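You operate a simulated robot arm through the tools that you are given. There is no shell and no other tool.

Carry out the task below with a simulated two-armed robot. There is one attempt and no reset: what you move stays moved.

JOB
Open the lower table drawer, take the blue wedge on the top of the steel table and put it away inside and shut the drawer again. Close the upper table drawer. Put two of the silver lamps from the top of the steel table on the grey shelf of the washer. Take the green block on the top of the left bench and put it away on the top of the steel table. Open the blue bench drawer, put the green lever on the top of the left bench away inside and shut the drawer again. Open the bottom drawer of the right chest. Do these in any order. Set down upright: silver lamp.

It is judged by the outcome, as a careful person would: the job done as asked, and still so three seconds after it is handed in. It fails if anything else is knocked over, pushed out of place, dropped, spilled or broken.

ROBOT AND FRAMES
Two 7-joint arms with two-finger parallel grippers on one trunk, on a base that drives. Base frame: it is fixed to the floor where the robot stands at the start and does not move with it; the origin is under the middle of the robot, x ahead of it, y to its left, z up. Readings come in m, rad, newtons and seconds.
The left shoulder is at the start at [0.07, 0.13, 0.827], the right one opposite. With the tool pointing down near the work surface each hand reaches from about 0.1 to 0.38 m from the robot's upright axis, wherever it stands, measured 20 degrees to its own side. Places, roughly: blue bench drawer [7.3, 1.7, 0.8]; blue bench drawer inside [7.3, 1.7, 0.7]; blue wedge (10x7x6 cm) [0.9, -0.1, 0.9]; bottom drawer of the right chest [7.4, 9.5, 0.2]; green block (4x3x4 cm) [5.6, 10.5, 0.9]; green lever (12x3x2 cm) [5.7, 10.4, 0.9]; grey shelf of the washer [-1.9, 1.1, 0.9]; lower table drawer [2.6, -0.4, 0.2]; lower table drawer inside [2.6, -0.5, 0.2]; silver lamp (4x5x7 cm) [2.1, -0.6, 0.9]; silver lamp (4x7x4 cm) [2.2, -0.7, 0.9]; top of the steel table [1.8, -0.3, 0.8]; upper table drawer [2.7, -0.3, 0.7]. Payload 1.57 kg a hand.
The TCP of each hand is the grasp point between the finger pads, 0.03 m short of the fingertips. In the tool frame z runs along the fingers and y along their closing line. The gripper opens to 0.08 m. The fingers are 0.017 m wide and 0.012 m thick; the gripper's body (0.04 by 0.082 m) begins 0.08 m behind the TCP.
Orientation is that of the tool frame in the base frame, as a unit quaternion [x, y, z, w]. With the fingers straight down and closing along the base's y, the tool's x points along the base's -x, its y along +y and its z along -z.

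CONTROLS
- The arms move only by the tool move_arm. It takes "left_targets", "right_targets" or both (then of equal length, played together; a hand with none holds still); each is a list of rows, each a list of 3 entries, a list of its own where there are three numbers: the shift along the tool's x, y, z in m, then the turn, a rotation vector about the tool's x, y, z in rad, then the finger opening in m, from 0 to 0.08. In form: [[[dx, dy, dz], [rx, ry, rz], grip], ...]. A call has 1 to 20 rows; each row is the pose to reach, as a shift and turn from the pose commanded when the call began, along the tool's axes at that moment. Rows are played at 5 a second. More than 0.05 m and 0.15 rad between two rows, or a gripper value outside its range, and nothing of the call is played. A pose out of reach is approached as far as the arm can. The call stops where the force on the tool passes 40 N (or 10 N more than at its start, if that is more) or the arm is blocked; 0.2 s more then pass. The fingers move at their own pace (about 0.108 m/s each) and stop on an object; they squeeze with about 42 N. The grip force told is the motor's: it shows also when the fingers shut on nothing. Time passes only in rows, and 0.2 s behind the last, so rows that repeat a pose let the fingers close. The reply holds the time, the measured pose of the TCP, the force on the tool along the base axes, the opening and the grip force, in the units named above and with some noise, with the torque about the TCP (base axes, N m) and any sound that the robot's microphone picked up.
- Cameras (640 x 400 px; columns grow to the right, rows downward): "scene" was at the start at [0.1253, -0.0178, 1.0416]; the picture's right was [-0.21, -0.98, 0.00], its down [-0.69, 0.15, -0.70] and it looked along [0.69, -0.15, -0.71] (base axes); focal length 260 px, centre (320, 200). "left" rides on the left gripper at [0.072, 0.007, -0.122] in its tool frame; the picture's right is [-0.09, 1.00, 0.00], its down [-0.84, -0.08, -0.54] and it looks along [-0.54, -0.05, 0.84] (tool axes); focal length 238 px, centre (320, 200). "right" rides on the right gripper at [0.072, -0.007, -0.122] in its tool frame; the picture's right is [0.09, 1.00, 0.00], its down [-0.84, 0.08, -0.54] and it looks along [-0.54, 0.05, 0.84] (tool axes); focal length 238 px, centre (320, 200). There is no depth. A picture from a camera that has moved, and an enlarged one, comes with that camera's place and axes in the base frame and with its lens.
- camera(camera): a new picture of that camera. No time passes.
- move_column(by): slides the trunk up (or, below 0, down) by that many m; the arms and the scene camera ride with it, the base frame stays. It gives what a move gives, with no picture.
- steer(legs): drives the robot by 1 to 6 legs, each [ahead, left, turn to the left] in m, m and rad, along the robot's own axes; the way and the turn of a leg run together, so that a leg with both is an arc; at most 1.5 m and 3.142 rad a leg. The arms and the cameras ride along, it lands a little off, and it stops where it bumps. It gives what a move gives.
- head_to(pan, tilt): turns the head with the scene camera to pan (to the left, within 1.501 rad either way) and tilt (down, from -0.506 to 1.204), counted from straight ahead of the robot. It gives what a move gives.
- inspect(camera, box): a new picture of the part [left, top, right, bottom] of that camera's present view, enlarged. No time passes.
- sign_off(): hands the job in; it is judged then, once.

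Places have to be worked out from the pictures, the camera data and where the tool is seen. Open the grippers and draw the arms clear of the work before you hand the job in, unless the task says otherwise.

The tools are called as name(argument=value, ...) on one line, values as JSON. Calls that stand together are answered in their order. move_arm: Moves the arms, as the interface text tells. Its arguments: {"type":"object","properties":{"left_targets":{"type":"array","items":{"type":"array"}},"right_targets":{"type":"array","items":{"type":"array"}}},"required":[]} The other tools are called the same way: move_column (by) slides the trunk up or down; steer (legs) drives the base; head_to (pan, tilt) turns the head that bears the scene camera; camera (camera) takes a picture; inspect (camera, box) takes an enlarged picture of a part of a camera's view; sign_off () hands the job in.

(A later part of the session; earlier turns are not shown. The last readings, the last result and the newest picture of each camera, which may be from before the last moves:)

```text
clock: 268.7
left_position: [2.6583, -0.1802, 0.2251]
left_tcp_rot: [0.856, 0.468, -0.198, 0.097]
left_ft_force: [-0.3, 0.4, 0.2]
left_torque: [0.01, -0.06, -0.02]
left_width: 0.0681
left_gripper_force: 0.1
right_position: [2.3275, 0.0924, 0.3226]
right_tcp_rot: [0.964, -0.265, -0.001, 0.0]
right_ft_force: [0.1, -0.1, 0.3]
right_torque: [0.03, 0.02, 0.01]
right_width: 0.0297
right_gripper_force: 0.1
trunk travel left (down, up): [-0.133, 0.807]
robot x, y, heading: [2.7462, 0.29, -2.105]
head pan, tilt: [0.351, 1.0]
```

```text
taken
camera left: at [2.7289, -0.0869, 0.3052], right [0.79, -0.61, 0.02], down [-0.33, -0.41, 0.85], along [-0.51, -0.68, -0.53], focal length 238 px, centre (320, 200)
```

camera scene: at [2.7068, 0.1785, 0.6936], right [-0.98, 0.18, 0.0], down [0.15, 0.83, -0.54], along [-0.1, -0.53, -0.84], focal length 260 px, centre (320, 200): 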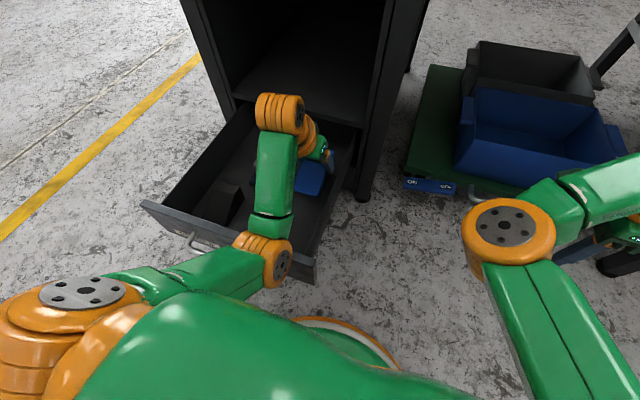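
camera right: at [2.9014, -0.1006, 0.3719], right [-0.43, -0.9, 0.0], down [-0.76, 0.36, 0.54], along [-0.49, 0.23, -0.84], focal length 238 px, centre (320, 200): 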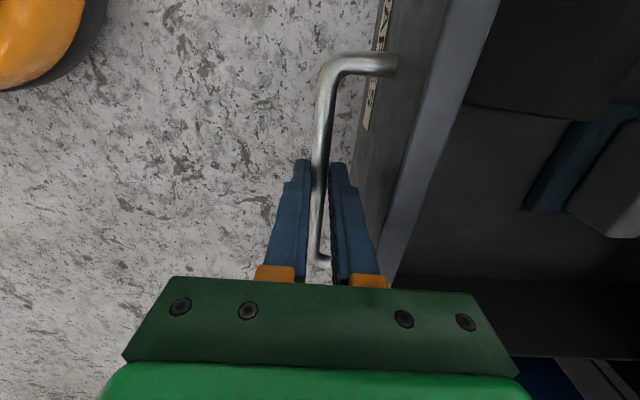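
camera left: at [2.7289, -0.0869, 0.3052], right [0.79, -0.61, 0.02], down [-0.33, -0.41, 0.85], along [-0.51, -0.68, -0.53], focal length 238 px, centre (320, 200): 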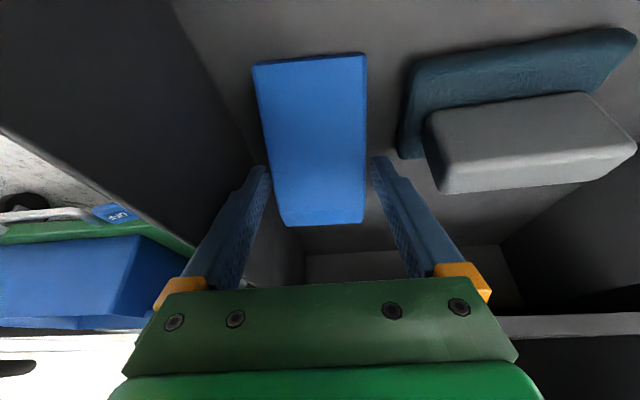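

The wedge is released inside the drawer. I raise the column straight up to clear it.

move_column(by=0.2)

camera(camera="left")

steer(legs=[[-0.25, 0, 0]])

camera(camera="scene")

```text
clock: 270.9
left_position: [2.6576, -0.1799, 0.4264]
left_tcp_rot: [0.855, 0.468, -0.199, 0.097]
left_ft_force: [0.8, 0.7, -0.3]
left_torque: [-0.02, 0.03, 0.02]
left_width: 0.0681
left_gripper_force: 0.1
right_position: [2.3278, 0.0943, 0.5233]
right_tcp_rot: [0.964, -0.265, -0.001, 0.001]
right_ft_force: [0.3, -0.3, 0.1]
right_torque: [0.0, -0.03, 0.02]
right_width: 0.0302
right_gripper_force: 0.0
trunk travel left (down, up): [-0.333, 0.607]
robot x, y, heading: [2.7453, 0.2908, -2.106]
head pan, tilt: [0.351, 1.0]
```

```text
taken
camera left: at [2.7288, -0.087, 0.5052], right [0.79, -0.61, 0.02], down [-0.33, -0.41, 0.85], along [-0.51, -0.68, -0.53], focal length 238 px, centre (320, 200)
```

left: 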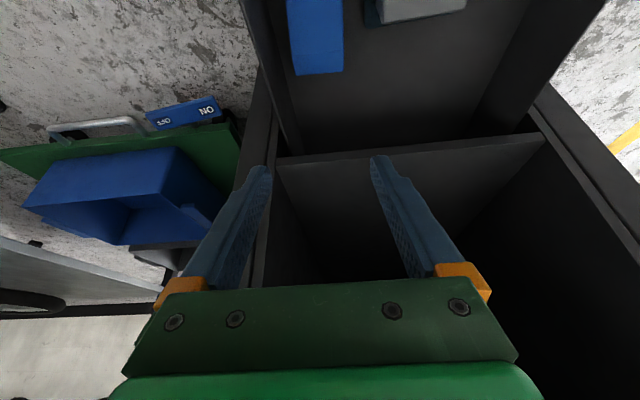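

```text
clock: 272.7
left_position: [2.7854, 0.0355, 0.4255]
left_tcp_rot: [0.855, 0.469, -0.199, 0.096]
left_ft_force: [0.3, 1.5, -0.9]
left_torque: [-0.01, -0.06, -0.01]
left_width: 0.0678
left_gripper_force: 0.2
right_position: [2.4557, 0.3097, 0.5244]
right_tcp_rot: [0.964, -0.264, -0.001, 0.0]
right_ft_force: [0.1, -0.3, -0.4]
right_torque: [-0.02, -0.02, -0.01]
right_width: 0.0304
right_gripper_force: 0.1
trunk travel left (down, up): [-0.333, 0.607]
robot x, y, heading: [2.8765, 0.5073, -2.103]
head pan, tilt: [0.351, 1.0]
```

```text
taken
camera scene: at [2.8345, 0.3949, 0.8937], right [-0.98, 0.18, 0.0], down [0.15, 0.83, -0.54], along [-0.1, -0.53, -0.84], focal length 260 px, centre (320, 200)
```

scene: 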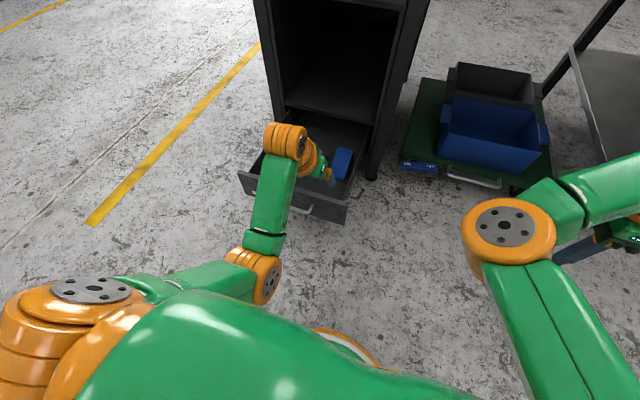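

The wedge lies in the drawer's right side. To shut it, I'll push on the bar with the closed right fingers; I strafe left to line the right hand up with the bar.

steer(legs=[[0, 0.52, -0.004]])

head_to(pan=-0.2, tilt=0.95)

camera(camera="scene")

camera(camera="right")

```text
clock: 275.7
left_position: [3.2315, -0.2274, 0.4258]
left_tcp_rot: [0.855, 0.468, -0.2, 0.096]
left_ft_force: [-0.2, 0.3, -0.1]
left_torque: [0.02, -0.03, 0.03]
left_width: 0.0681
left_gripper_force: 0.0
right_position: [2.9017, 0.0456, 0.5227]
right_tcp_rot: [0.964, -0.265, -0.001, 0.0]
right_ft_force: [0.9, 0.1, 0.6]
right_torque: [0.0, 0.0, 0.0]
right_width: 0.03
right_gripper_force: 0.1
trunk travel left (down, up): [-0.333, 0.607]
robot x, y, heading: [3.3235, 0.2431, -2.099]
head pan, tilt: [0.351, 1.0]
```

```text
clock: 276.7
left_position: [3.2302, -0.2292, 0.4262]
left_tcp_rot: [0.856, 0.468, -0.199, 0.096]
left_ft_force: [0.2, 0.5, 0.7]
left_torque: [-0.01, 0.0, 0.01]
left_width: 0.0676
left_gripper_force: 0.0
right_position: [2.9014, 0.046, 0.522]
right_tcp_rot: [0.964, -0.265, -0.001, -0.001]
right_ft_force: [0.2, 1.3, 0.0]
right_torque: [0.0, 0.03, 0.0]
right_width: 0.0301
right_gripper_force: 0.0
trunk travel left (down, up): [-0.333, 0.607]
robot x, y, heading: [3.3231, 0.2418, -2.108]
head pan, tilt: [-0.201, 0.949]
```

```text
taken
camera scene: at [3.2445, 0.1455, 0.8973], right [-0.74, 0.67, 0.0], down [0.55, 0.6, -0.58], along [-0.39, -0.43, -0.81], focal length 260 px, centre (320, 200)
```

scene: 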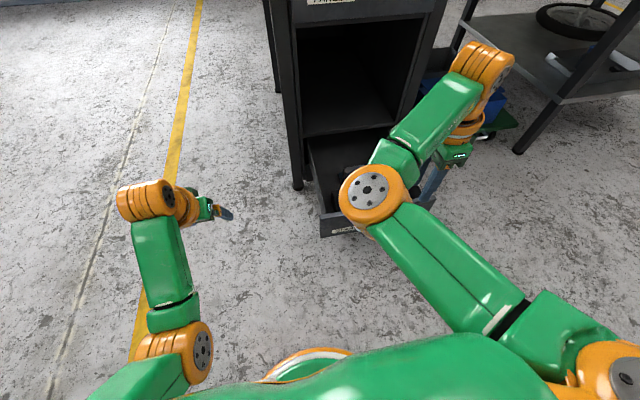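

```text
taken
camera right: at [2.9676, 0.0154, 0.6448], right [-0.43, -0.9, 0.0], down [-0.76, 0.36, 0.54], along [-0.49, 0.23, -0.84], focal length 238 px, centre (320, 200)
```

right: 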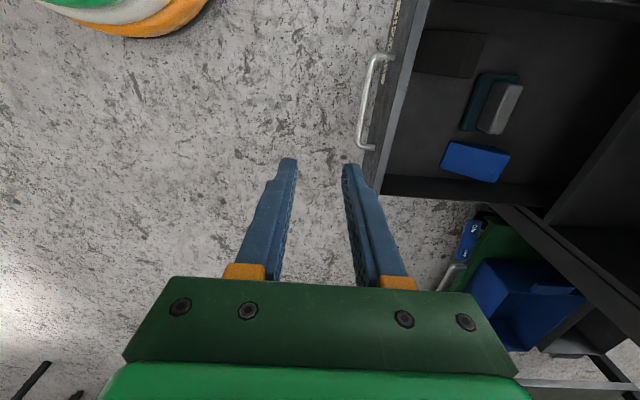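

The right hand lines up with the bar. I close the fingers, lower the column so they are at bar height, and push by driving forward.

move_arm(right_targets=[[[0, 0, 0], [0, 0, 0], 0.0], [[0, 0, 0], [0, 0, 0], 0.0]])

move_column(by=-0.272)

camera(camera="right")

camera(camera="left")

```text
clock: 277.3
left_position: [3.2305, -0.2288, 0.4261]
left_tcp_rot: [0.856, 0.468, -0.198, 0.096]
left_ft_force: [-0.3, -0.1, 0.5]
left_torque: [0.0, -0.01, 0.0]
left_width: 0.0679
left_gripper_force: 0.1
right_position: [2.9008, 0.0466, 0.522]
right_tcp_rot: [0.964, -0.265, -0.001, 0.0]
right_ft_force: [0.4, -0.2, -0.2]
right_torque: [0.01, 0.0, -0.03]
right_width: 0.0002
right_gripper_force: 20.6
trunk travel left (down, up): [-0.333, 0.607]
robot x, y, heading: [3.3236, 0.2448, -2.102]
head pan, tilt: [-0.201, 0.949]
```

```text
clock: 280.1
left_position: [3.2302, -0.2275, 0.1527]
left_tcp_rot: [0.855, 0.468, -0.199, 0.097]
left_ft_force: [0.1, 0.0, -0.2]
left_torque: [0.01, 0.02, 0.02]
left_width: 0.0681
left_gripper_force: 0.1
right_position: [2.9009, 0.0456, 0.2508]
right_tcp_rot: [0.964, -0.264, -0.001, -0.001]
right_ft_force: [0.3, -0.2, -0.3]
right_torque: [0.01, 0.01, -0.01]
right_width: 0.0001
right_gripper_force: 21.7
trunk travel left (down, up): [-0.061, 0.879]
robot x, y, heading: [3.3233, 0.2411, -2.107]
head pan, tilt: [-0.201, 0.949]
```

```text
taken
camera right: at [2.9677, 0.0154, 0.3728], right [-0.43, -0.9, 0.0], down [-0.76, 0.36, 0.54], along [-0.49, 0.23, -0.84], focal length 238 px, centre (320, 200)
```

right: 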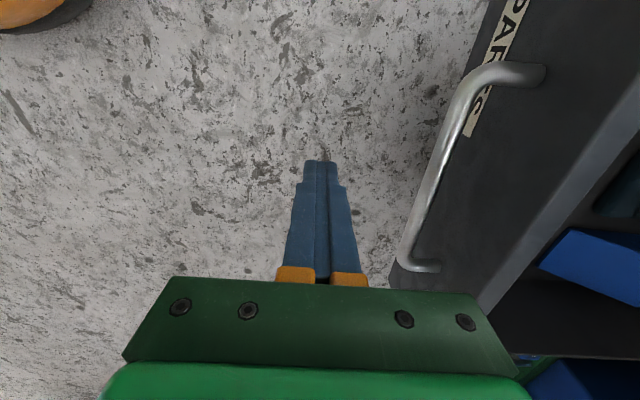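

```text
taken
camera left: at [3.3021, -0.1347, 0.2333], right [0.79, -0.61, 0.02], down [-0.33, -0.41, 0.85], along [-0.51, -0.68, -0.53], focal length 238 px, centre (320, 200)
```

left: 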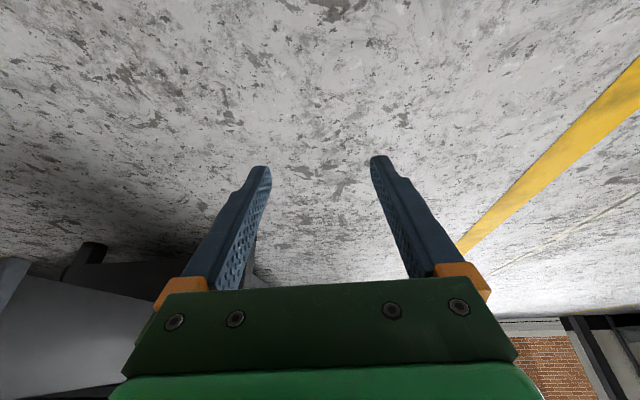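

steer(legs=[[0.28, 0, 0]])

camera(camera="right")

camera(camera="scene")

```text
clock: 282.0
left_position: [3.0881, -0.4677, 0.1528]
left_tcp_rot: [0.856, 0.468, -0.198, 0.095]
left_ft_force: [-0.4, 0.2, 0.0]
left_torque: [0.04, 0.03, 0.0]
left_width: 0.0678
left_gripper_force: 0.1
right_position: [2.7594, -0.1936, 0.2512]
right_tcp_rot: [0.964, -0.266, 0.0, 0.0]
right_ft_force: [0.6, -0.1, 0.0]
right_torque: [0.04, 0.0, 0.03]
right_width: 0.0
right_gripper_force: 21.4
trunk travel left (down, up): [-0.061, 0.879]
robot x, y, heading: [3.1764, 0.002, -2.105]
head pan, tilt: [-0.201, 0.949]
```

```text
taken
camera right: at [2.8253, -0.2239, 0.3728], right [-0.43, -0.9, 0.0], down [-0.76, 0.36, 0.54], along [-0.49, 0.23, -0.84], focal length 238 px, centre (320, 200)
```

right: 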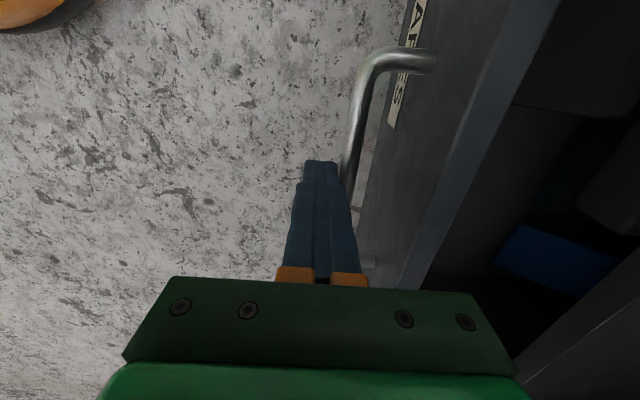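

```text
taken
camera scene: at [3.1022, -0.094, 0.6253], right [-0.74, 0.67, 0.0], down [0.55, 0.6, -0.58], along [-0.39, -0.43, -0.81], focal length 260 px, centre (320, 200)
```

scene: 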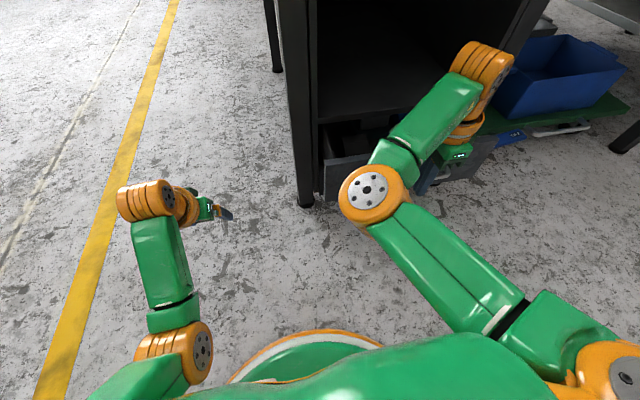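

The drawer is sliding shut. I drive the remaining 9 cm in two steps.

steer(legs=[[0.07, 0, 0]])

move_arm(right_targets=[[[0, 0.01, 0], [0, 0, 0], 0.0], [[0, 0.02, 0], [0, 0, 0], 0.0], [[0, 0.03, 0], [0, 0, 0], 0.0], [[0, 0.04, 0], [0, 0, 0], 0.0]])

camera(camera="right")

```text
clock: 283.0
left_position: [3.0521, -0.5268, 0.154]
left_tcp_rot: [0.856, 0.467, -0.2, 0.096]
left_ft_force: [-0.2, 0.7, 0.4]
left_torque: [0.01, 0.0, -0.01]
left_width: 0.0681
left_gripper_force: 0.2
right_position: [2.7236, -0.2526, 0.2502]
right_tcp_rot: [0.964, -0.266, 0.0, 0.0]
right_ft_force: [0.1, 1.1, 0.3]
right_torque: [0.02, -0.02, 0.01]
right_width: 0.0001
right_gripper_force: 21.1
trunk travel left (down, up): [-0.061, 0.879]
robot x, y, heading: [3.1433, -0.0551, -2.107]
head pan, tilt: [-0.201, 0.949]
```

```text
clock: 283.9
left_position: [3.0516, -0.5264, 0.1548]
left_tcp_rot: [0.856, 0.467, -0.2, 0.096]
left_ft_force: [0.0, 0.3, -0.6]
left_torque: [0.01, -0.04, -0.01]
left_width: 0.0682
left_gripper_force: 0.1
right_position: [2.7102, -0.2747, 0.2518]
right_tcp_rot: [0.963, -0.269, 0.003, -0.009]
right_ft_force: [7.7, 8.2, 7.6]
right_torque: [0.04, -0.08, 0.07]
right_width: 0.0
right_gripper_force: 21.8
trunk travel left (down, up): [-0.061, 0.879]
robot x, y, heading: [3.1458, -0.0577, -2.109]
head pan, tilt: [-0.201, 0.949]
stopped in row 4 (right hand): the force on the tool passed its limit at 56 N (the readings are from after the stop); the commanded pose is now the measured one
```

```text
taken
camera right: at [2.775, -0.3065, 0.373], right [-0.44, -0.9, -0.02], down [-0.76, 0.36, 0.54], along [-0.48, 0.25, -0.84], focal length 238 px, centre (320, 200)
```

right: 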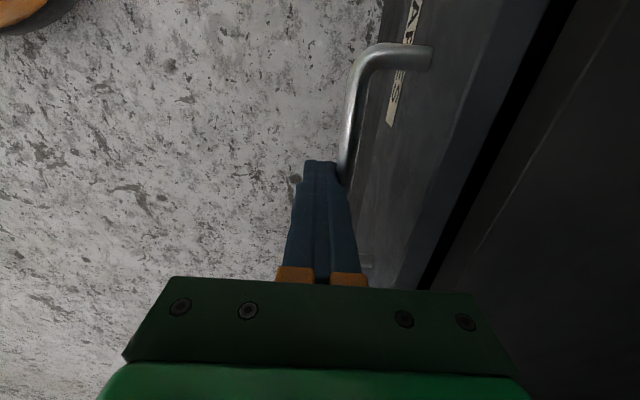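

Firm stop at the expected closed position (56 N). I back away and verify that both drawers are shut.

steer(legs=[[-0.35, 0, 0]])

move_column(by=0.4)

head_to(pan=-0.25, tilt=0.8)

camera(camera="scene")

```text
clock: 286.1
left_position: [3.2318, -0.2263, 0.1544]
left_tcp_rot: [0.856, 0.467, -0.199, 0.096]
left_ft_force: [0.4, -0.2, 0.1]
left_torque: [0.03, -0.02, 0.01]
left_width: 0.0677
left_gripper_force: 0.1
right_position: [2.8884, 0.0264, 0.2506]
right_tcp_rot: [0.963, -0.269, 0.004, -0.007]
right_ft_force: [0.4, 0.2, 0.9]
right_torque: [-0.01, 0.01, 0.0]
right_width: 0.0001
right_gripper_force: 21.4
trunk travel left (down, up): [-0.061, 0.879]
robot x, y, heading: [3.3241, 0.2474, -2.106]
head pan, tilt: [-0.201, 0.949]
```

```text
clock: 290.0
left_position: [3.2311, -0.2265, 0.5534]
left_tcp_rot: [0.857, 0.466, -0.2, 0.096]
left_ft_force: [0.6, -0.4, -0.8]
left_torque: [-0.03, 0.01, 0.0]
left_width: 0.068
left_gripper_force: 0.0
right_position: [2.8895, 0.025, 0.6494]
right_tcp_rot: [0.963, -0.268, 0.004, -0.008]
right_ft_force: [-0.8, -0.4, 0.4]
right_torque: [0.01, -0.03, 0.02]
right_width: 0.0001
right_gripper_force: 21.4
trunk travel left (down, up): [-0.461, 0.479]
robot x, y, heading: [3.3213, 0.2462, -2.105]
head pan, tilt: [-0.201, 0.949]
```

```text
clock: 290.7
left_position: [3.2316, -0.2259, 0.5542]
left_tcp_rot: [0.856, 0.467, -0.199, 0.096]
left_ft_force: [0.1, -0.2, 0.1]
left_torque: [0.0, -0.01, 0.03]
left_width: 0.0681
left_gripper_force: 0.0
right_position: [2.8882, 0.0246, 0.6503]
right_tcp_rot: [0.963, -0.268, 0.004, -0.007]
right_ft_force: [0.1, 0.4, 0.3]
right_torque: [0.01, -0.02, -0.03]
right_width: 0.0
right_gripper_force: 21.8
trunk travel left (down, up): [-0.461, 0.479]
robot x, y, heading: [3.3234, 0.2481, -2.106]
head pan, tilt: [-0.25, 0.799]
```

```text
taken
camera scene: at [3.2382, 0.1444, 1.0367], right [-0.71, 0.71, 0.0], down [0.51, 0.51, -0.7], along [-0.49, -0.49, -0.72], focal length 260 px, centre (320, 200)
```

scene: 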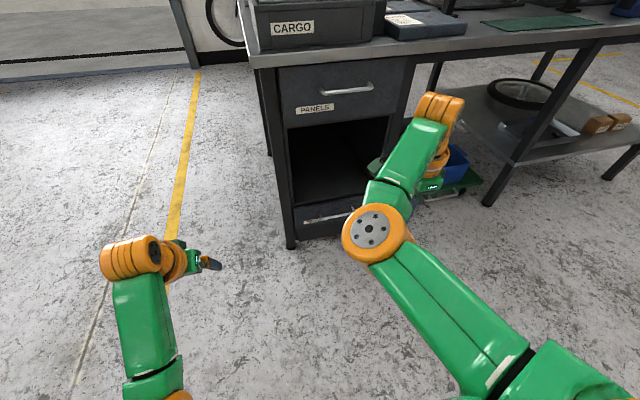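

Both table drawers are shut. I return the right tool to its normal yaw and turn towards the far part of the workshop to plan the route to the left bench.

move_arm(right_targets=[[[0, 0, 0], [0, 0, -0.14], 0.04], [[0, 0, 0], [0, 0, -0.28], 0.04], [[0, 0, 0], [0, 0, -0.42], 0.04], [[0, 0, 0], [0, 0, -0.56], 0.04], [[0, 0, 0], [0, 0, -0.7], 0.04], [[0, 0, 0], [0, 0, -0.84], 0.04], [[0, 0, 0], [0, 0, -0.98], 0.04], [[0, 0, 0], [0, 0, -1.12], 0.04], [[0, 0, 0], [0, 0, -1.26], 0.04], [[0, 0, 0], [0, 0, -1.4], 0.04], [[0, 0, 0], [0, 0, -1.5], 0.04], [[0, 0, 0], [0, 0, -1.56], 0.04]])

steer(legs=[[-0.2, 0, 0], [0, 0, -1.6], [0, 0, -1.5]])

head_to(pan=0.0, tilt=0.25)

camera(camera="scene")

```text
clock: 293.3
left_position: [3.2321, -0.2262, 0.5528]
left_tcp_rot: [0.856, 0.467, -0.2, 0.096]
left_ft_force: [-0.5, 0.4, 0.3]
left_torque: [-0.02, 0.0, 0.0]
left_width: 0.0679
left_gripper_force: 0.0
right_position: [2.8899, 0.0253, 0.6503]
right_tcp_rot: [0.873, 0.488, 0.008, -0.003]
right_ft_force: [0.0, 0.4, 0.4]
right_torque: [-0.02, 0.03, -0.02]
right_width: 0.0399
right_gripper_force: 0.0
trunk travel left (down, up): [-0.461, 0.479]
robot x, y, heading: [3.3243, 0.2471, -2.108]
head pan, tilt: [-0.25, 0.799]
```

```text
clock: 302.4
left_position: [3.4921, 0.8904, 0.5539]
left_tcp_rot: [-0.491, 0.842, 0.101, 0.197]
left_ft_force: [0.2, -1.3, -0.1]
left_torque: [-0.05, 0.0, -0.02]
left_width: 0.0677
left_gripper_force: 0.1
right_position: [3.8486, 0.6605, 0.6503]
right_tcp_rot: [-0.512, 0.859, -0.003, -0.008]
right_ft_force: [0.1, 0.4, 0.6]
right_torque: [0.02, -0.05, 0.0]
right_width: 0.04
right_gripper_force: 0.1
trunk travel left (down, up): [-0.461, 0.479]
robot x, y, heading: [3.4272, 0.4168, 1.088]
head pan, tilt: [-0.25, 0.799]
```

```text
clock: 303.3
left_position: [3.493, 0.8915, 0.5527]
left_tcp_rot: [-0.493, 0.842, 0.101, 0.196]
left_ft_force: [0.0, 0.0, -0.3]
left_torque: [-0.01, -0.01, -0.04]
left_width: 0.0676
left_gripper_force: 0.0
right_position: [3.8487, 0.6602, 0.65]
right_tcp_rot: [-0.512, 0.859, -0.004, -0.009]
right_ft_force: [-0.8, -0.1, -0.5]
right_torque: [0.01, -0.02, 0.02]
right_width: 0.0398
right_gripper_force: 0.0
trunk travel left (down, up): [-0.461, 0.479]
robot x, y, heading: [3.4268, 0.4148, 1.088]
head pan, tilt: [0.0, 0.25]
```

```text
taken
camera scene: at [3.4886, 0.5424, 1.0858], right [0.89, -0.46, 0.0], down [-0.11, -0.22, -0.97], along [0.45, 0.86, -0.25], focal length 260 px, centre (320, 200)
```

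scene: 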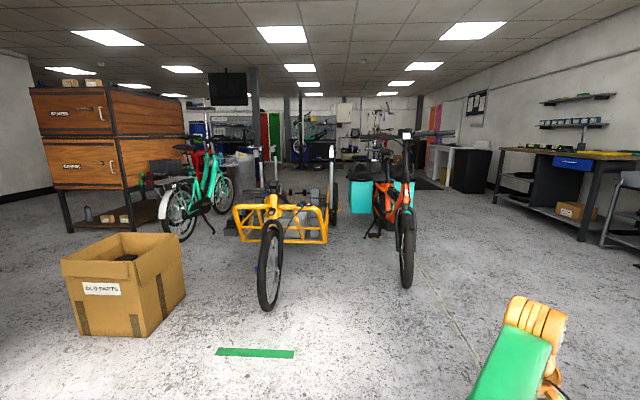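

The rack with white blocks should be close on my right; before moving I check there.

head_to(pan=-0.9, tilt=0.7)

camera(camera="scene")

camera(camera="right")

```text
clock: 304.5
left_position: [3.4923, 0.8906, 0.553]
left_tcp_rot: [-0.492, 0.842, 0.101, 0.196]
left_ft_force: [0.1, -0.2, -0.3]
left_torque: [0.03, 0.0, 0.04]
left_width: 0.0679
left_gripper_force: 0.0
right_position: [3.8491, 0.6599, 0.6491]
right_tcp_rot: [-0.512, 0.859, -0.005, -0.008]
right_ft_force: [-0.3, 0.3, 0.4]
right_torque: [-0.04, 0.0, -0.02]
right_width: 0.0397
right_gripper_force: 0.0
trunk travel left (down, up): [-0.461, 0.479]
robot x, y, heading: [3.4262, 0.4144, 1.088]
head pan, tilt: [-0.901, 0.7]
```

```text
taken
camera scene: at [3.5289, 0.4758, 1.0451], right [0.19, -0.98, 0.0], down [-0.63, -0.12, -0.77], along [0.75, 0.15, -0.64], focal length 260 px, centre (320, 200)
```

scene: 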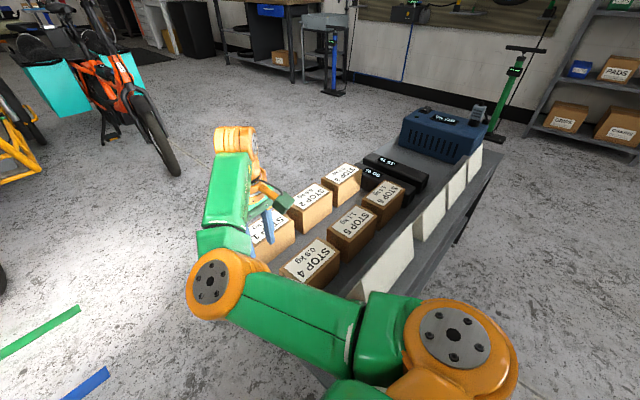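

```text
taken
camera right: at [3.8228, 0.5962, 0.7728], right [-0.92, 0.39, 0.0], down [0.34, 0.78, 0.53], along [0.2, 0.49, -0.85], focal length 238 px, centre (320, 200)
```

right: 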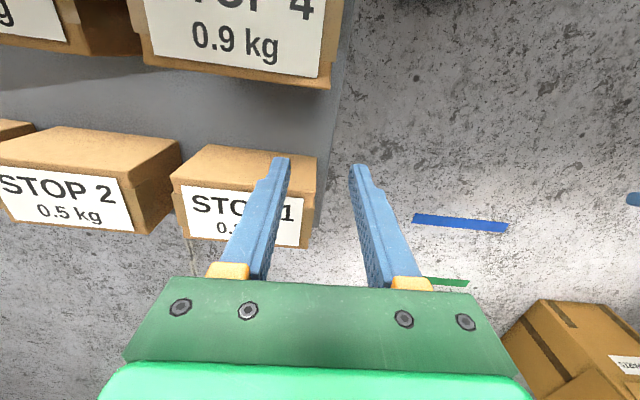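

My right hand is just above the rack's boxes, without touching. I raise the column first so nothing can be brushed, then move away.

move_column(by=0.4)

camera(camera="scene")

```text
clock: 308.4
left_position: [3.4924, 0.8906, 0.953]
left_tcp_rot: [-0.49, 0.843, 0.101, 0.197]
left_ft_force: [0.8, 0.0, 0.8]
left_torque: [0.0, 0.01, -0.01]
left_width: 0.0678
left_gripper_force: 0.1
right_position: [3.8494, 0.6601, 1.0496]
right_tcp_rot: [-0.511, 0.859, -0.004, -0.008]
right_ft_force: [0.8, -1.0, 1.1]
right_torque: [-0.01, -0.04, -0.03]
right_width: 0.0402
right_gripper_force: 0.1
trunk travel left (down, up): [-0.861, 0.079]
robot x, y, heading: [3.4271, 0.4185, 1.094]
head pan, tilt: [-0.901, 0.7]
```

```text
taken
camera scene: at [3.529, 0.4758, 1.445], right [0.19, -0.98, 0.0], down [-0.63, -0.12, -0.76], along [0.75, 0.15, -0.64], focal length 260 px, centre (320, 200)
```

scene: 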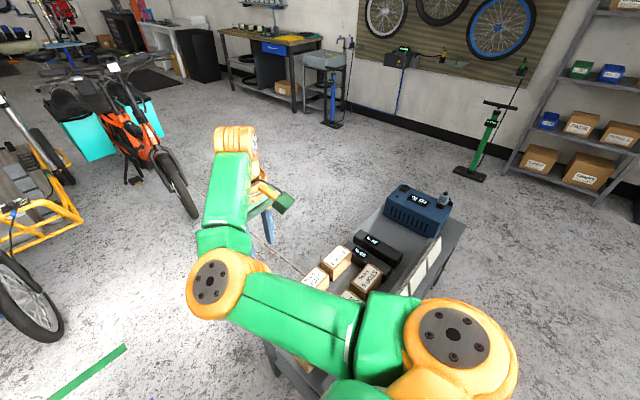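

The way to the lane along the right wall is behind the rack: I back up, strafe right past it and go forward along the lane.

steer(legs=[[-0.4, 0, -0.06], [0, -1.5, 0], [0, -0.2, 0], [1.2, 0, 0]])

head_to(pan=0.0, tilt=0.35)

camera(camera="scene")

```text
clock: 324.9
left_position: [5.4119, 0.7138, 0.953]
left_tcp_rot: [-0.471, 0.854, 0.096, 0.199]
left_ft_force: [-0.1, -0.5, -0.6]
left_torque: [0.01, -0.01, 0.03]
left_width: 0.0681
left_gripper_force: 0.1
right_position: [5.7565, 0.4651, 1.0508]
right_tcp_rot: [-0.49, 0.872, -0.004, -0.008]
right_ft_force: [-0.5, -0.6, 0.3]
right_torque: [0.02, 0.04, 0.0]
right_width: 0.0401
right_gripper_force: 0.2
trunk travel left (down, up): [-0.861, 0.079]
robot x, y, heading: [5.3274, 0.241, 1.044]
head pan, tilt: [-0.901, 0.7]
```

```text
clock: 326.1
left_position: [5.412, 0.7145, 0.9532]
left_tcp_rot: [-0.471, 0.854, 0.097, 0.199]
left_ft_force: [0.2, 0.0, -0.4]
left_torque: [0.0, 0.03, 0.0]
left_width: 0.0679
left_gripper_force: 0.2
right_position: [5.7566, 0.4655, 1.0501]
right_tcp_rot: [-0.49, 0.872, -0.003, -0.008]
right_ft_force: [0.1, -0.1, -0.4]
right_torque: [-0.01, 0.03, 0.02]
right_width: 0.0402
right_gripper_force: 0.0
trunk travel left (down, up): [-0.861, 0.079]
robot x, y, heading: [5.3189, 0.2363, 1.039]
head pan, tilt: [0.0, 0.351]
```

```text
taken
camera scene: at [5.3906, 0.3648, 1.4764], right [0.86, -0.51, 0.0], down [-0.17, -0.3, -0.94], along [0.47, 0.81, -0.34], focal length 260 px, centre (320, 200)
```

scene: 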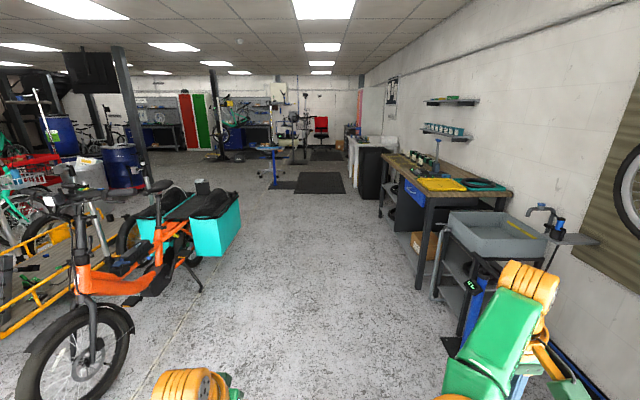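

I'm in the lane; the workbench with the blue drawer is ahead on the right. I'll open that drawer on the way (hands still free), so I drive up beside it and turn to face it.

steer(legs=[[1.5, 0, 0], [0.72, 0, 0], [0, 0, -1.571]])

head_to(pan=0.0, tilt=0.6)

camera(camera="scene")

```text
clock: 340.9
left_position: [6.9365, 2.0769, 0.9528]
left_tcp_rot: [0.272, 0.936, -0.073, 0.209]
left_ft_force: [-0.5, 0.7, -0.3]
left_torque: [-0.02, -0.02, 0.0]
left_width: 0.068
left_gripper_force: 0.1
right_position: [6.6864, 1.7324, 1.0502]
right_tcp_rot: [0.269, 0.963, 0.003, -0.008]
right_ft_force: [0.3, -0.4, 0.2]
right_torque: [0.04, -0.06, -0.02]
right_width: 0.04
right_gripper_force: 0.0
trunk travel left (down, up): [-0.861, 0.079]
robot x, y, heading: [6.466, 2.1677, -0.527]
head pan, tilt: [0.0, 0.351]
```

```text
clock: 341.7
left_position: [6.937, 2.0761, 0.9545]
left_tcp_rot: [0.273, 0.936, -0.073, 0.209]
left_ft_force: [0.3, 0.5, -0.1]
left_torque: [-0.04, 0.01, -0.01]
left_width: 0.068
left_gripper_force: 0.0
right_position: [6.687, 1.7321, 1.0502]
right_tcp_rot: [0.27, 0.963, 0.005, -0.008]
right_ft_force: [-0.1, 0.2, -0.2]
right_torque: [-0.01, -0.02, 0.02]
right_width: 0.04
right_gripper_force: 0.1
trunk travel left (down, up): [-0.861, 0.079]
robot x, y, heading: [6.4623, 2.1646, -0.534]
head pan, tilt: [0.0, 0.6]
```

```text
taken
camera scene: at [6.5801, 2.0967, 1.4537], right [-0.51, -0.86, 0.0], down [-0.49, 0.29, -0.83], along [0.71, -0.42, -0.56], focal length 260 px, centre (320, 200)
```

scene: 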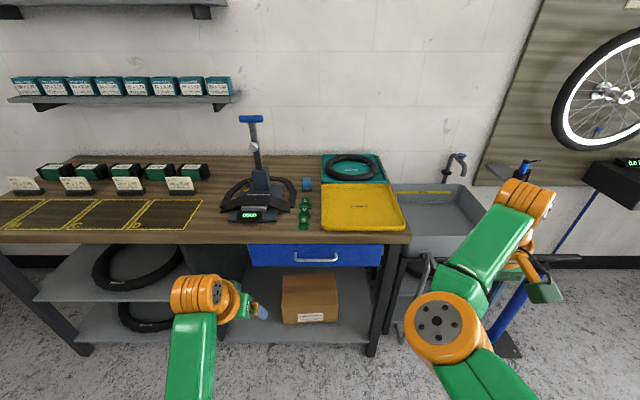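

The blue drawer has a bar handle at about u≈4.52. I'll grip it horizontally (fingers above and below the bar). I lower the column and reorient the right tool: first a 90° yaw.

move_column(by=-0.25)

move_arm(right_targets=[[[0, 0, 0], [0, 0, 0.14], 0.04], [[0, 0, 0], [0, 0, 0.28], 0.04], [[0, 0, 0], [0, 0, 0.42], 0.04], [[0, 0, 0], [0, 0, 0.56], 0.04], [[0, 0, 0], [0, 0, 0.7], 0.04], [[0, 0, 0], [0, 0, 0.84], 0.04], [[0, 0, 0], [0, 0, 0.98], 0.04], [[0, 0, 0], [0, 0, 1.12], 0.04], [[0, 0, 0], [0, 0, 1.26], 0.04], [[0, 0, 0], [0, 0, 1.4], 0.04], [[0, 0, 0], [0, 0, 1.5], 0.04], [[0, 0, 0], [0, 0, 1.571], 0.04]])

move_arm(right_targets=[[[0, 0.02, 0], [-0.12, 0, 0], 0.04], [[0, 0.04, 0], [-0.24, 0, 0], 0.04], [[0, 0.06, 0], [-0.36, 0, 0], 0.04], [[0, 0.08, 0], [-0.48, 0, 0], 0.04], [[0, 0.1, 0], [-0.6, 0, 0], 0.04], [[0, 0.12, 0], [-0.72, 0, 0], 0.04], [[0, 0.14, 0], [-0.84, 0, 0], 0.04], [[0, 0.16, 0], [-0.96, 0, 0], 0.04], [[0, 0.18, 0], [-1.08, 0, 0], 0.04], [[0, 0.19, 0], [-1.2, 0, 0], 0.04], [[0, 0.2, 0], [-1.32, 0, 0], 0.04], [[0, 0.21, 0], [-1.44, 0, 0], 0.04], [[0, 0.22, 0], [-1.56, 0, 0], 0.04]])

camera(camera="scene")

camera(camera="right")

```text
clock: 344.3
left_position: [6.9363, 2.078, 0.7036]
left_tcp_rot: [0.272, 0.937, -0.073, 0.208]
left_ft_force: [-0.3, 0.3, -0.2]
left_torque: [-0.01, 0.02, 0.0]
left_width: 0.0678
left_gripper_force: 0.1
right_position: [6.6871, 1.733, 0.7995]
right_tcp_rot: [0.27, 0.963, 0.003, -0.008]
right_ft_force: [0.7, -0.2, 0.2]
right_torque: [-0.03, -0.03, 0.03]
right_width: 0.0399
right_gripper_force: 0.1
trunk travel left (down, up): [-0.611, 0.329]
robot x, y, heading: [6.4627, 2.1653, -0.53]
head pan, tilt: [0.0, 0.6]
```

```text
clock: 346.9
left_position: [6.9374, 2.0762, 0.7032]
left_tcp_rot: [0.272, 0.937, -0.073, 0.209]
left_ft_force: [0.0, 0.1, 0.8]
left_torque: [-0.01, 0.01, -0.02]
left_width: 0.0681
left_gripper_force: 0.1
right_position: [6.6869, 1.7341, 0.7992]
right_tcp_rot: [0.872, 0.489, -0.003, -0.008]
right_ft_force: [0.0, 0.4, -0.5]
right_torque: [-0.02, 0.03, -0.01]
right_width: 0.0402
right_gripper_force: 0.1
trunk travel left (down, up): [-0.611, 0.329]
robot x, y, heading: [6.4678, 2.1691, -0.527]
head pan, tilt: [0.0, 0.6]
```

```text
clock: 349.7
left_position: [6.9367, 2.0777, 0.7026]
left_tcp_rot: [0.272, 0.936, -0.072, 0.209]
left_ft_force: [0.1, 0.0, -0.4]
left_torque: [-0.01, 0.0, 0.04]
left_width: 0.0679
left_gripper_force: 0.0
right_position: [6.874, 1.6185, 0.7954]
right_tcp_rot: [0.627, 0.351, 0.34, 0.607]
right_ft_force: [-0.2, -0.3, 0.8]
right_torque: [-0.01, 0.0, 0.03]
right_width: 0.0398
right_gripper_force: 0.1
trunk travel left (down, up): [-0.611, 0.329]
robot x, y, heading: [6.4648, 2.1665, -0.53]
head pan, tilt: [0.0, 0.6]
```

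```text
taken
camera scene: at [6.5801, 2.0961, 1.2036], right [-0.51, -0.86, 0.0], down [-0.49, 0.29, -0.82], along [0.71, -0.42, -0.57], focal length 260 px, centre (320, 200)
```

scene: 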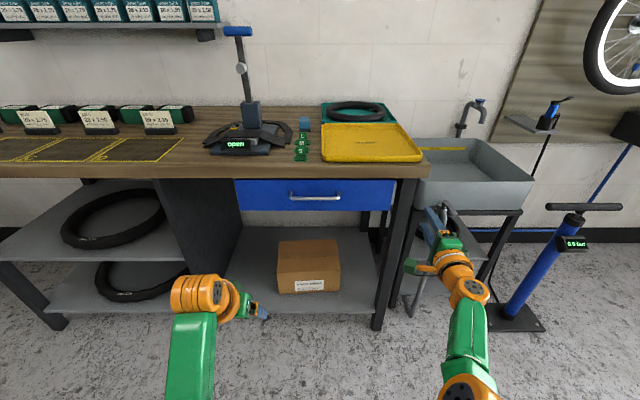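

```text
taken
camera right: at [6.8088, 1.7438, 0.792], right [0.07, 0.06, 1.0], down [-0.9, -0.43, 0.09], along [0.44, -0.9, 0.02], focal length 238 px, centre (320, 200)
```

right: 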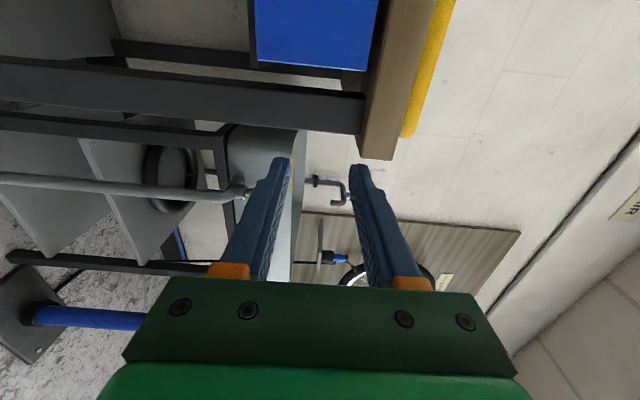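

The right tool is horizontal with fingers above/below. Triangulation puts the bar at ≈[7.108,1.800,0.796]. I strafe left to line up with it.

steer(legs=[[0, 0.272, -0.006]])

camera(camera="right")

camera(camera="scene")

```text
clock: 351.6
left_position: [7.0747, 2.31, 0.7032]
left_tcp_rot: [0.274, 0.936, -0.073, 0.209]
left_ft_force: [-0.2, 0.2, -0.2]
left_torque: [0.0, -0.03, 0.06]
left_width: 0.0678
left_gripper_force: 0.1
right_position: [7.0101, 1.8507, 0.7951]
right_tcp_rot: [0.628, 0.348, 0.34, 0.607]
right_ft_force: [0.1, 0.4, 0.0]
right_torque: [0.0, 0.0, 0.01]
right_width: 0.0397
right_gripper_force: 0.1
trunk travel left (down, up): [-0.611, 0.329]
robot x, y, heading: [6.6034, 2.4051, -0.536]
head pan, tilt: [0.0, 0.6]
```

```text
taken
camera right: at [6.9454, 1.9776, 0.793], right [0.07, 0.06, 1.0], down [-0.9, -0.43, 0.09], along [0.43, -0.9, 0.02], focal length 238 px, centre (320, 200)
```

right: 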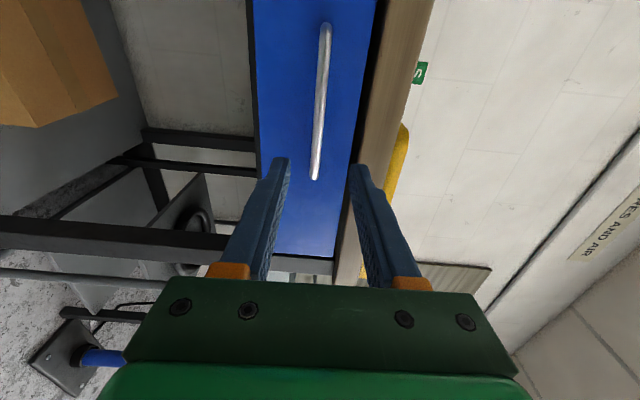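

```text
taken
camera scene: at [6.7186, 2.3312, 1.2037], right [-0.51, -0.86, 0.0], down [-0.49, 0.29, -0.82], along [0.71, -0.42, -0.57], focal length 260 px, centre (320, 200)
```

scene: 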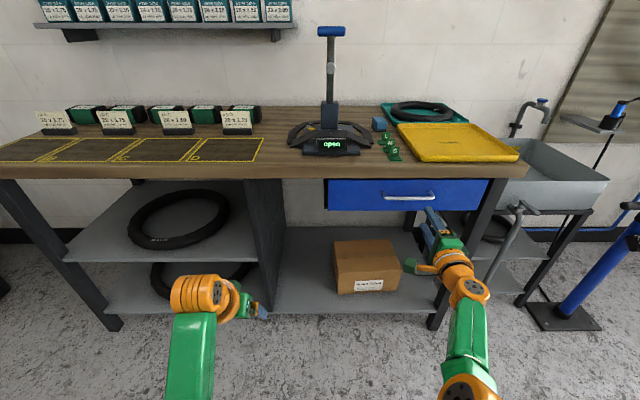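

The bar is centred between the fingers (same height). I drive 8 cm forward and finish the approach with the arm.

steer(legs=[[0.08, 0, 0]])

camera(camera="right")

```text
clock: 352.7
left_position: [7.143, 2.2677, 0.7033]
left_tcp_rot: [0.275, 0.936, -0.073, 0.209]
left_ft_force: [0.0, -0.9, 0.1]
left_torque: [0.01, 0.01, -0.02]
left_width: 0.0682
left_gripper_force: 0.0
right_position: [7.0793, 1.8109, 0.7964]
right_tcp_rot: [0.628, 0.348, 0.34, 0.608]
right_ft_force: [0.6, 0.3, -0.2]
right_torque: [-0.02, -0.02, -0.02]
right_width: 0.0399
right_gripper_force: 0.1
trunk travel left (down, up): [-0.611, 0.329]
robot x, y, heading: [6.6721, 2.3601, -0.53]
head pan, tilt: [0.0, 0.6]
```

```text
taken
camera right: at [7.0139, 1.9368, 0.793], right [0.07, 0.06, 1.0], down [-0.9, -0.43, 0.09], along [0.43, -0.9, 0.02], focal length 238 px, centre (320, 200)
```

right: 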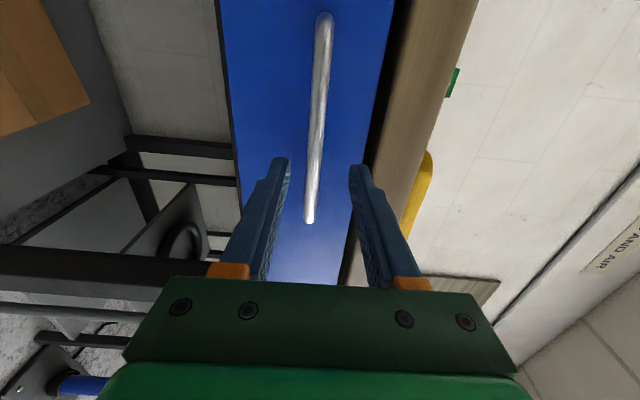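

move_arm(right_targets=[[[0, -0.003, 0.009], [0, 0, 0], 0.04], [[0, -0.005, 0.018], [0, 0, 0], 0.04], [[0, -0.005, 0.026], [0, 0, 0], 0.04], [[0, -0.005, 0.026], [0, 0, 0], 0.04]])

camera(camera="right")

```text
clock: 353.7
left_position: [7.1428, 2.2688, 0.7033]
left_tcp_rot: [0.275, 0.936, -0.073, 0.209]
left_ft_force: [-0.3, 0.1, -0.5]
left_torque: [0.01, -0.03, -0.04]
left_width: 0.0684
left_gripper_force: 0.0
right_position: [7.1019, 1.8004, 0.7948]
right_tcp_rot: [0.627, 0.348, 0.341, 0.608]
right_ft_force: [0.0, -0.7, 0.2]
right_torque: [-0.04, -0.01, -0.03]
right_width: 0.0399
right_gripper_force: 0.1
right hand out of reach, approached as far as the arm can: row 3, 4
trunk travel left (down, up): [-0.611, 0.329]
robot x, y, heading: [6.6722, 2.3601, -0.536]
head pan, tilt: [0.0, 0.6]
```

```text
taken
camera right: at [7.0371, 1.926, 0.7918], right [0.07, 0.06, 1.0], down [-0.9, -0.43, 0.09], along [0.43, -0.9, 0.02], focal length 238 px, centre (320, 200)
```

right: 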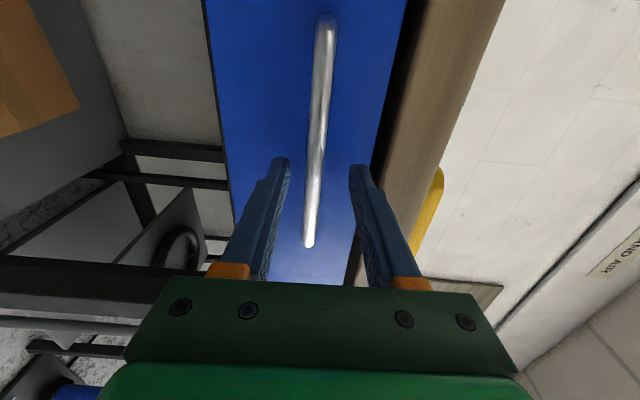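

The TCP is at the bar now. I close the gripper on it.

move_arm(right_targets=[[[0, 0, 0], [0, 0, 0], 0.0], [[0, 0, 0], [0, 0, 0], 0.0], [[0, 0, 0], [0, 0, 0], 0.0]])

camera(camera="right")

```text
clock: 354.5
left_position: [7.1446, 2.2672, 0.702]
left_tcp_rot: [0.275, 0.936, -0.072, 0.208]
left_ft_force: [0.4, -0.5, 1.1]
left_torque: [0.02, 0.0, -0.05]
left_width: 0.0681
left_gripper_force: 0.1
right_position: [7.1032, 1.8004, 0.7919]
right_tcp_rot: [0.629, 0.349, 0.34, 0.606]
right_ft_force: [-11.5, 12.8, -22.1]
right_torque: [0.03, 0.36, -0.1]
right_width: 0.0106
right_gripper_force: 28.9
trunk travel left (down, up): [-0.611, 0.329]
robot x, y, heading: [6.6745, 2.3584, -0.535]
head pan, tilt: [0.0, 0.6]
```

```text
taken
camera right: at [7.0373, 1.9257, 0.7887], right [0.08, 0.06, 1.0], down [-0.9, -0.43, 0.09], along [0.43, -0.9, 0.02], focal length 238 px, centre (320, 200)
```

right: 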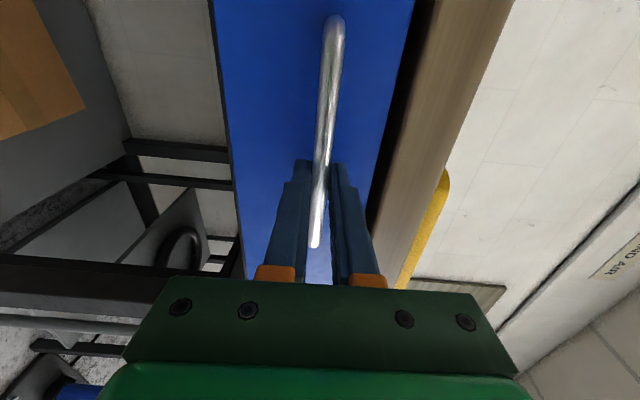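

Gripped. I pull by driving straight back.

steer(legs=[[-0.12, 0, 0]])

camera(camera="scene")

```text
clock: 355.7
left_position: [7.0435, 2.3277, 0.7014]
left_tcp_rot: [0.274, 0.936, -0.072, 0.207]
left_ft_force: [-0.6, 0.6, 0.8]
left_torque: [-0.01, -0.02, -0.02]
left_width: 0.0676
left_gripper_force: 0.1
right_position: [7.0023, 1.8586, 0.7909]
right_tcp_rot: [0.629, 0.349, 0.34, 0.606]
right_ft_force: [1.8, 1.3, -16.5]
right_torque: [-0.04, 0.25, -0.11]
right_width: 0.0108
right_gripper_force: 28.7
trunk travel left (down, up): [-0.611, 0.329]
robot x, y, heading: [6.5673, 2.4193, -0.537]
head pan, tilt: [0.0, 0.6]
```

```text
taken
camera scene: at [6.688, 2.3475, 1.2029], right [-0.51, -0.86, 0.0], down [-0.49, 0.29, -0.82], along [0.71, -0.42, -0.57], focal length 260 px, centre (320, 200)
```

scene: 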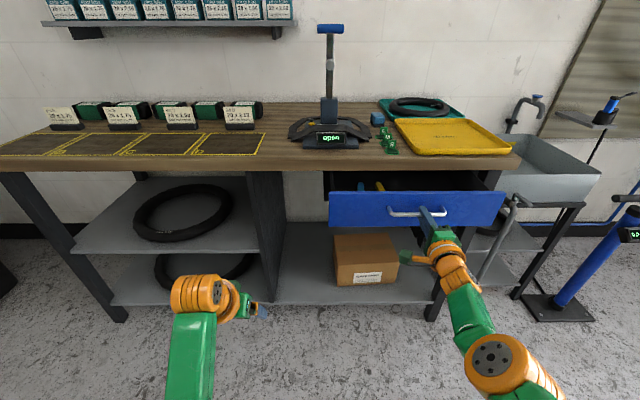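

The drawer opens; tools are visible inside. I pull it another 14 cm.

steer(legs=[[-0.14, 0, 0]])

camera(camera="scene")

inspect(camera="scene", box=[310, 150, 530, 260])

```text
clock: 357.1
left_position: [6.9218, 2.3993, 0.7013]
left_tcp_rot: [0.275, 0.936, -0.071, 0.206]
left_ft_force: [0.5, 0.0, -0.4]
left_torque: [0.01, -0.02, -0.01]
left_width: 0.0681
left_gripper_force: 0.0
right_position: [6.8825, 1.9284, 0.7901]
right_tcp_rot: [0.629, 0.348, 0.34, 0.606]
right_ft_force: [0.1, -2.4, -14.9]
right_torque: [-0.1, 0.27, -0.51]
right_width: 0.0108
right_gripper_force: 28.5
trunk travel left (down, up): [-0.611, 0.329]
robot x, y, heading: [6.4486, 2.4953, -0.539]
head pan, tilt: [0.0, 0.6]
```

```text
taken
camera scene: at [6.5675, 2.418, 1.203], right [-0.51, -0.86, 0.0], down [-0.49, 0.29, -0.82], along [0.71, -0.42, -0.57], focal length 260 px, centre (320, 200)
```

scene: 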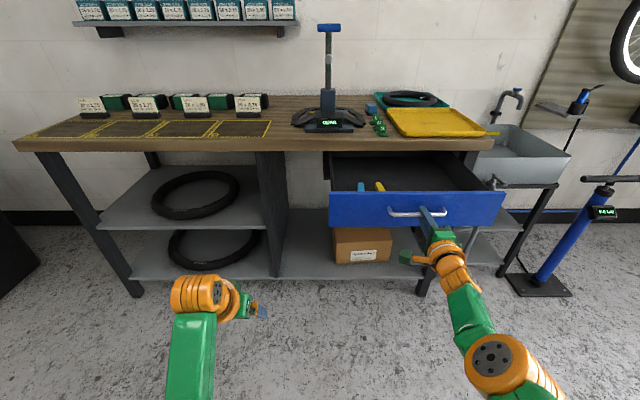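

```text
2.91 times, centred on (420, 205) of scene
camera zoom: at [6.5675, 2.418, 1.203], right [-0.51, -0.86, 0.0], down [-0.49, 0.29, -0.82], along [0.71, -0.42, -0.57], focal length 758 px, centre (29, 186)
```

zoom: 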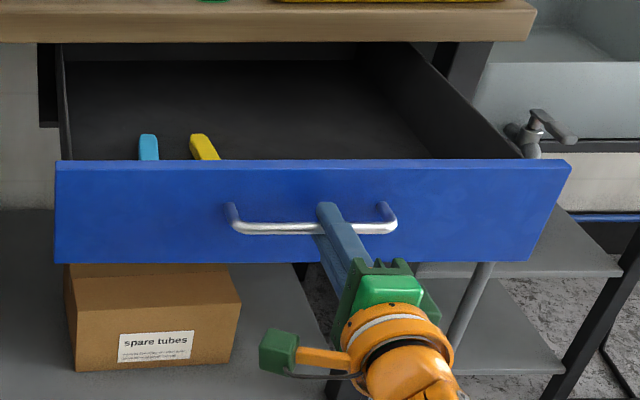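

The drawer is open ~0.26 m with a lot of room on its right. I release the bar and back straight out.

move_arm(right_targets=[[[0, 0, 0], [0, 0, 0], 0.04], [[0, 0, 0], [0, 0, 0], 0.04], [[0, 0, 0], [0, 0, 0], 0.04]])

steer(legs=[[-0.2, 0, 0]])

camera(camera="scene")

```text
clock: 357.9
left_position: [6.9215, 2.401, 0.7043]
left_tcp_rot: [0.275, 0.936, -0.073, 0.209]
left_ft_force: [0.2, -0.4, -0.2]
left_torque: [-0.01, -0.04, -0.05]
left_width: 0.0678
left_gripper_force: 0.0
right_position: [6.8788, 1.9319, 0.7944]
right_tcp_rot: [0.627, 0.349, 0.34, 0.608]
right_ft_force: [0.9, -0.4, -0.3]
right_torque: [-0.01, 0.03, 0.02]
right_width: 0.04
right_gripper_force: 0.1
trunk travel left (down, up): [-0.611, 0.329]
robot x, y, heading: [6.4472, 2.4968, -0.531]
head pan, tilt: [0.0, 0.6]
```

```text
clock: 359.4
left_position: [6.7497, 2.5046, 0.7028]
left_tcp_rot: [0.273, 0.936, -0.072, 0.208]
left_ft_force: [-0.3, -0.5, 0.7]
left_torque: [0.01, 0.01, 0.01]
left_width: 0.0682
left_gripper_force: 0.0
right_position: [6.7107, 2.0349, 0.7937]
right_tcp_rot: [0.627, 0.35, 0.34, 0.608]
right_ft_force: [-0.4, -0.5, -0.2]
right_torque: [0.0, -0.03, 0.01]
right_width: 0.0401
right_gripper_force: 0.2
trunk travel left (down, up): [-0.611, 0.329]
robot x, y, heading: [6.2764, 2.5955, -0.531]
head pan, tilt: [0.0, 0.6]
```

```text
taken
camera scene: at [6.3937, 2.5242, 1.2036], right [-0.51, -0.86, 0.0], down [-0.49, 0.29, -0.82], along [0.71, -0.42, -0.57], focal length 260 px, centre (320, 200)
```

scene: 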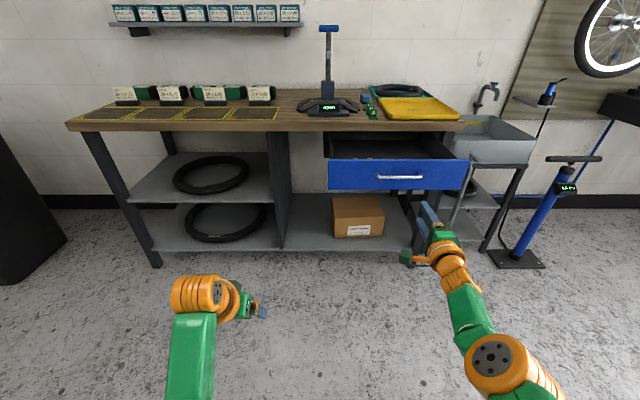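

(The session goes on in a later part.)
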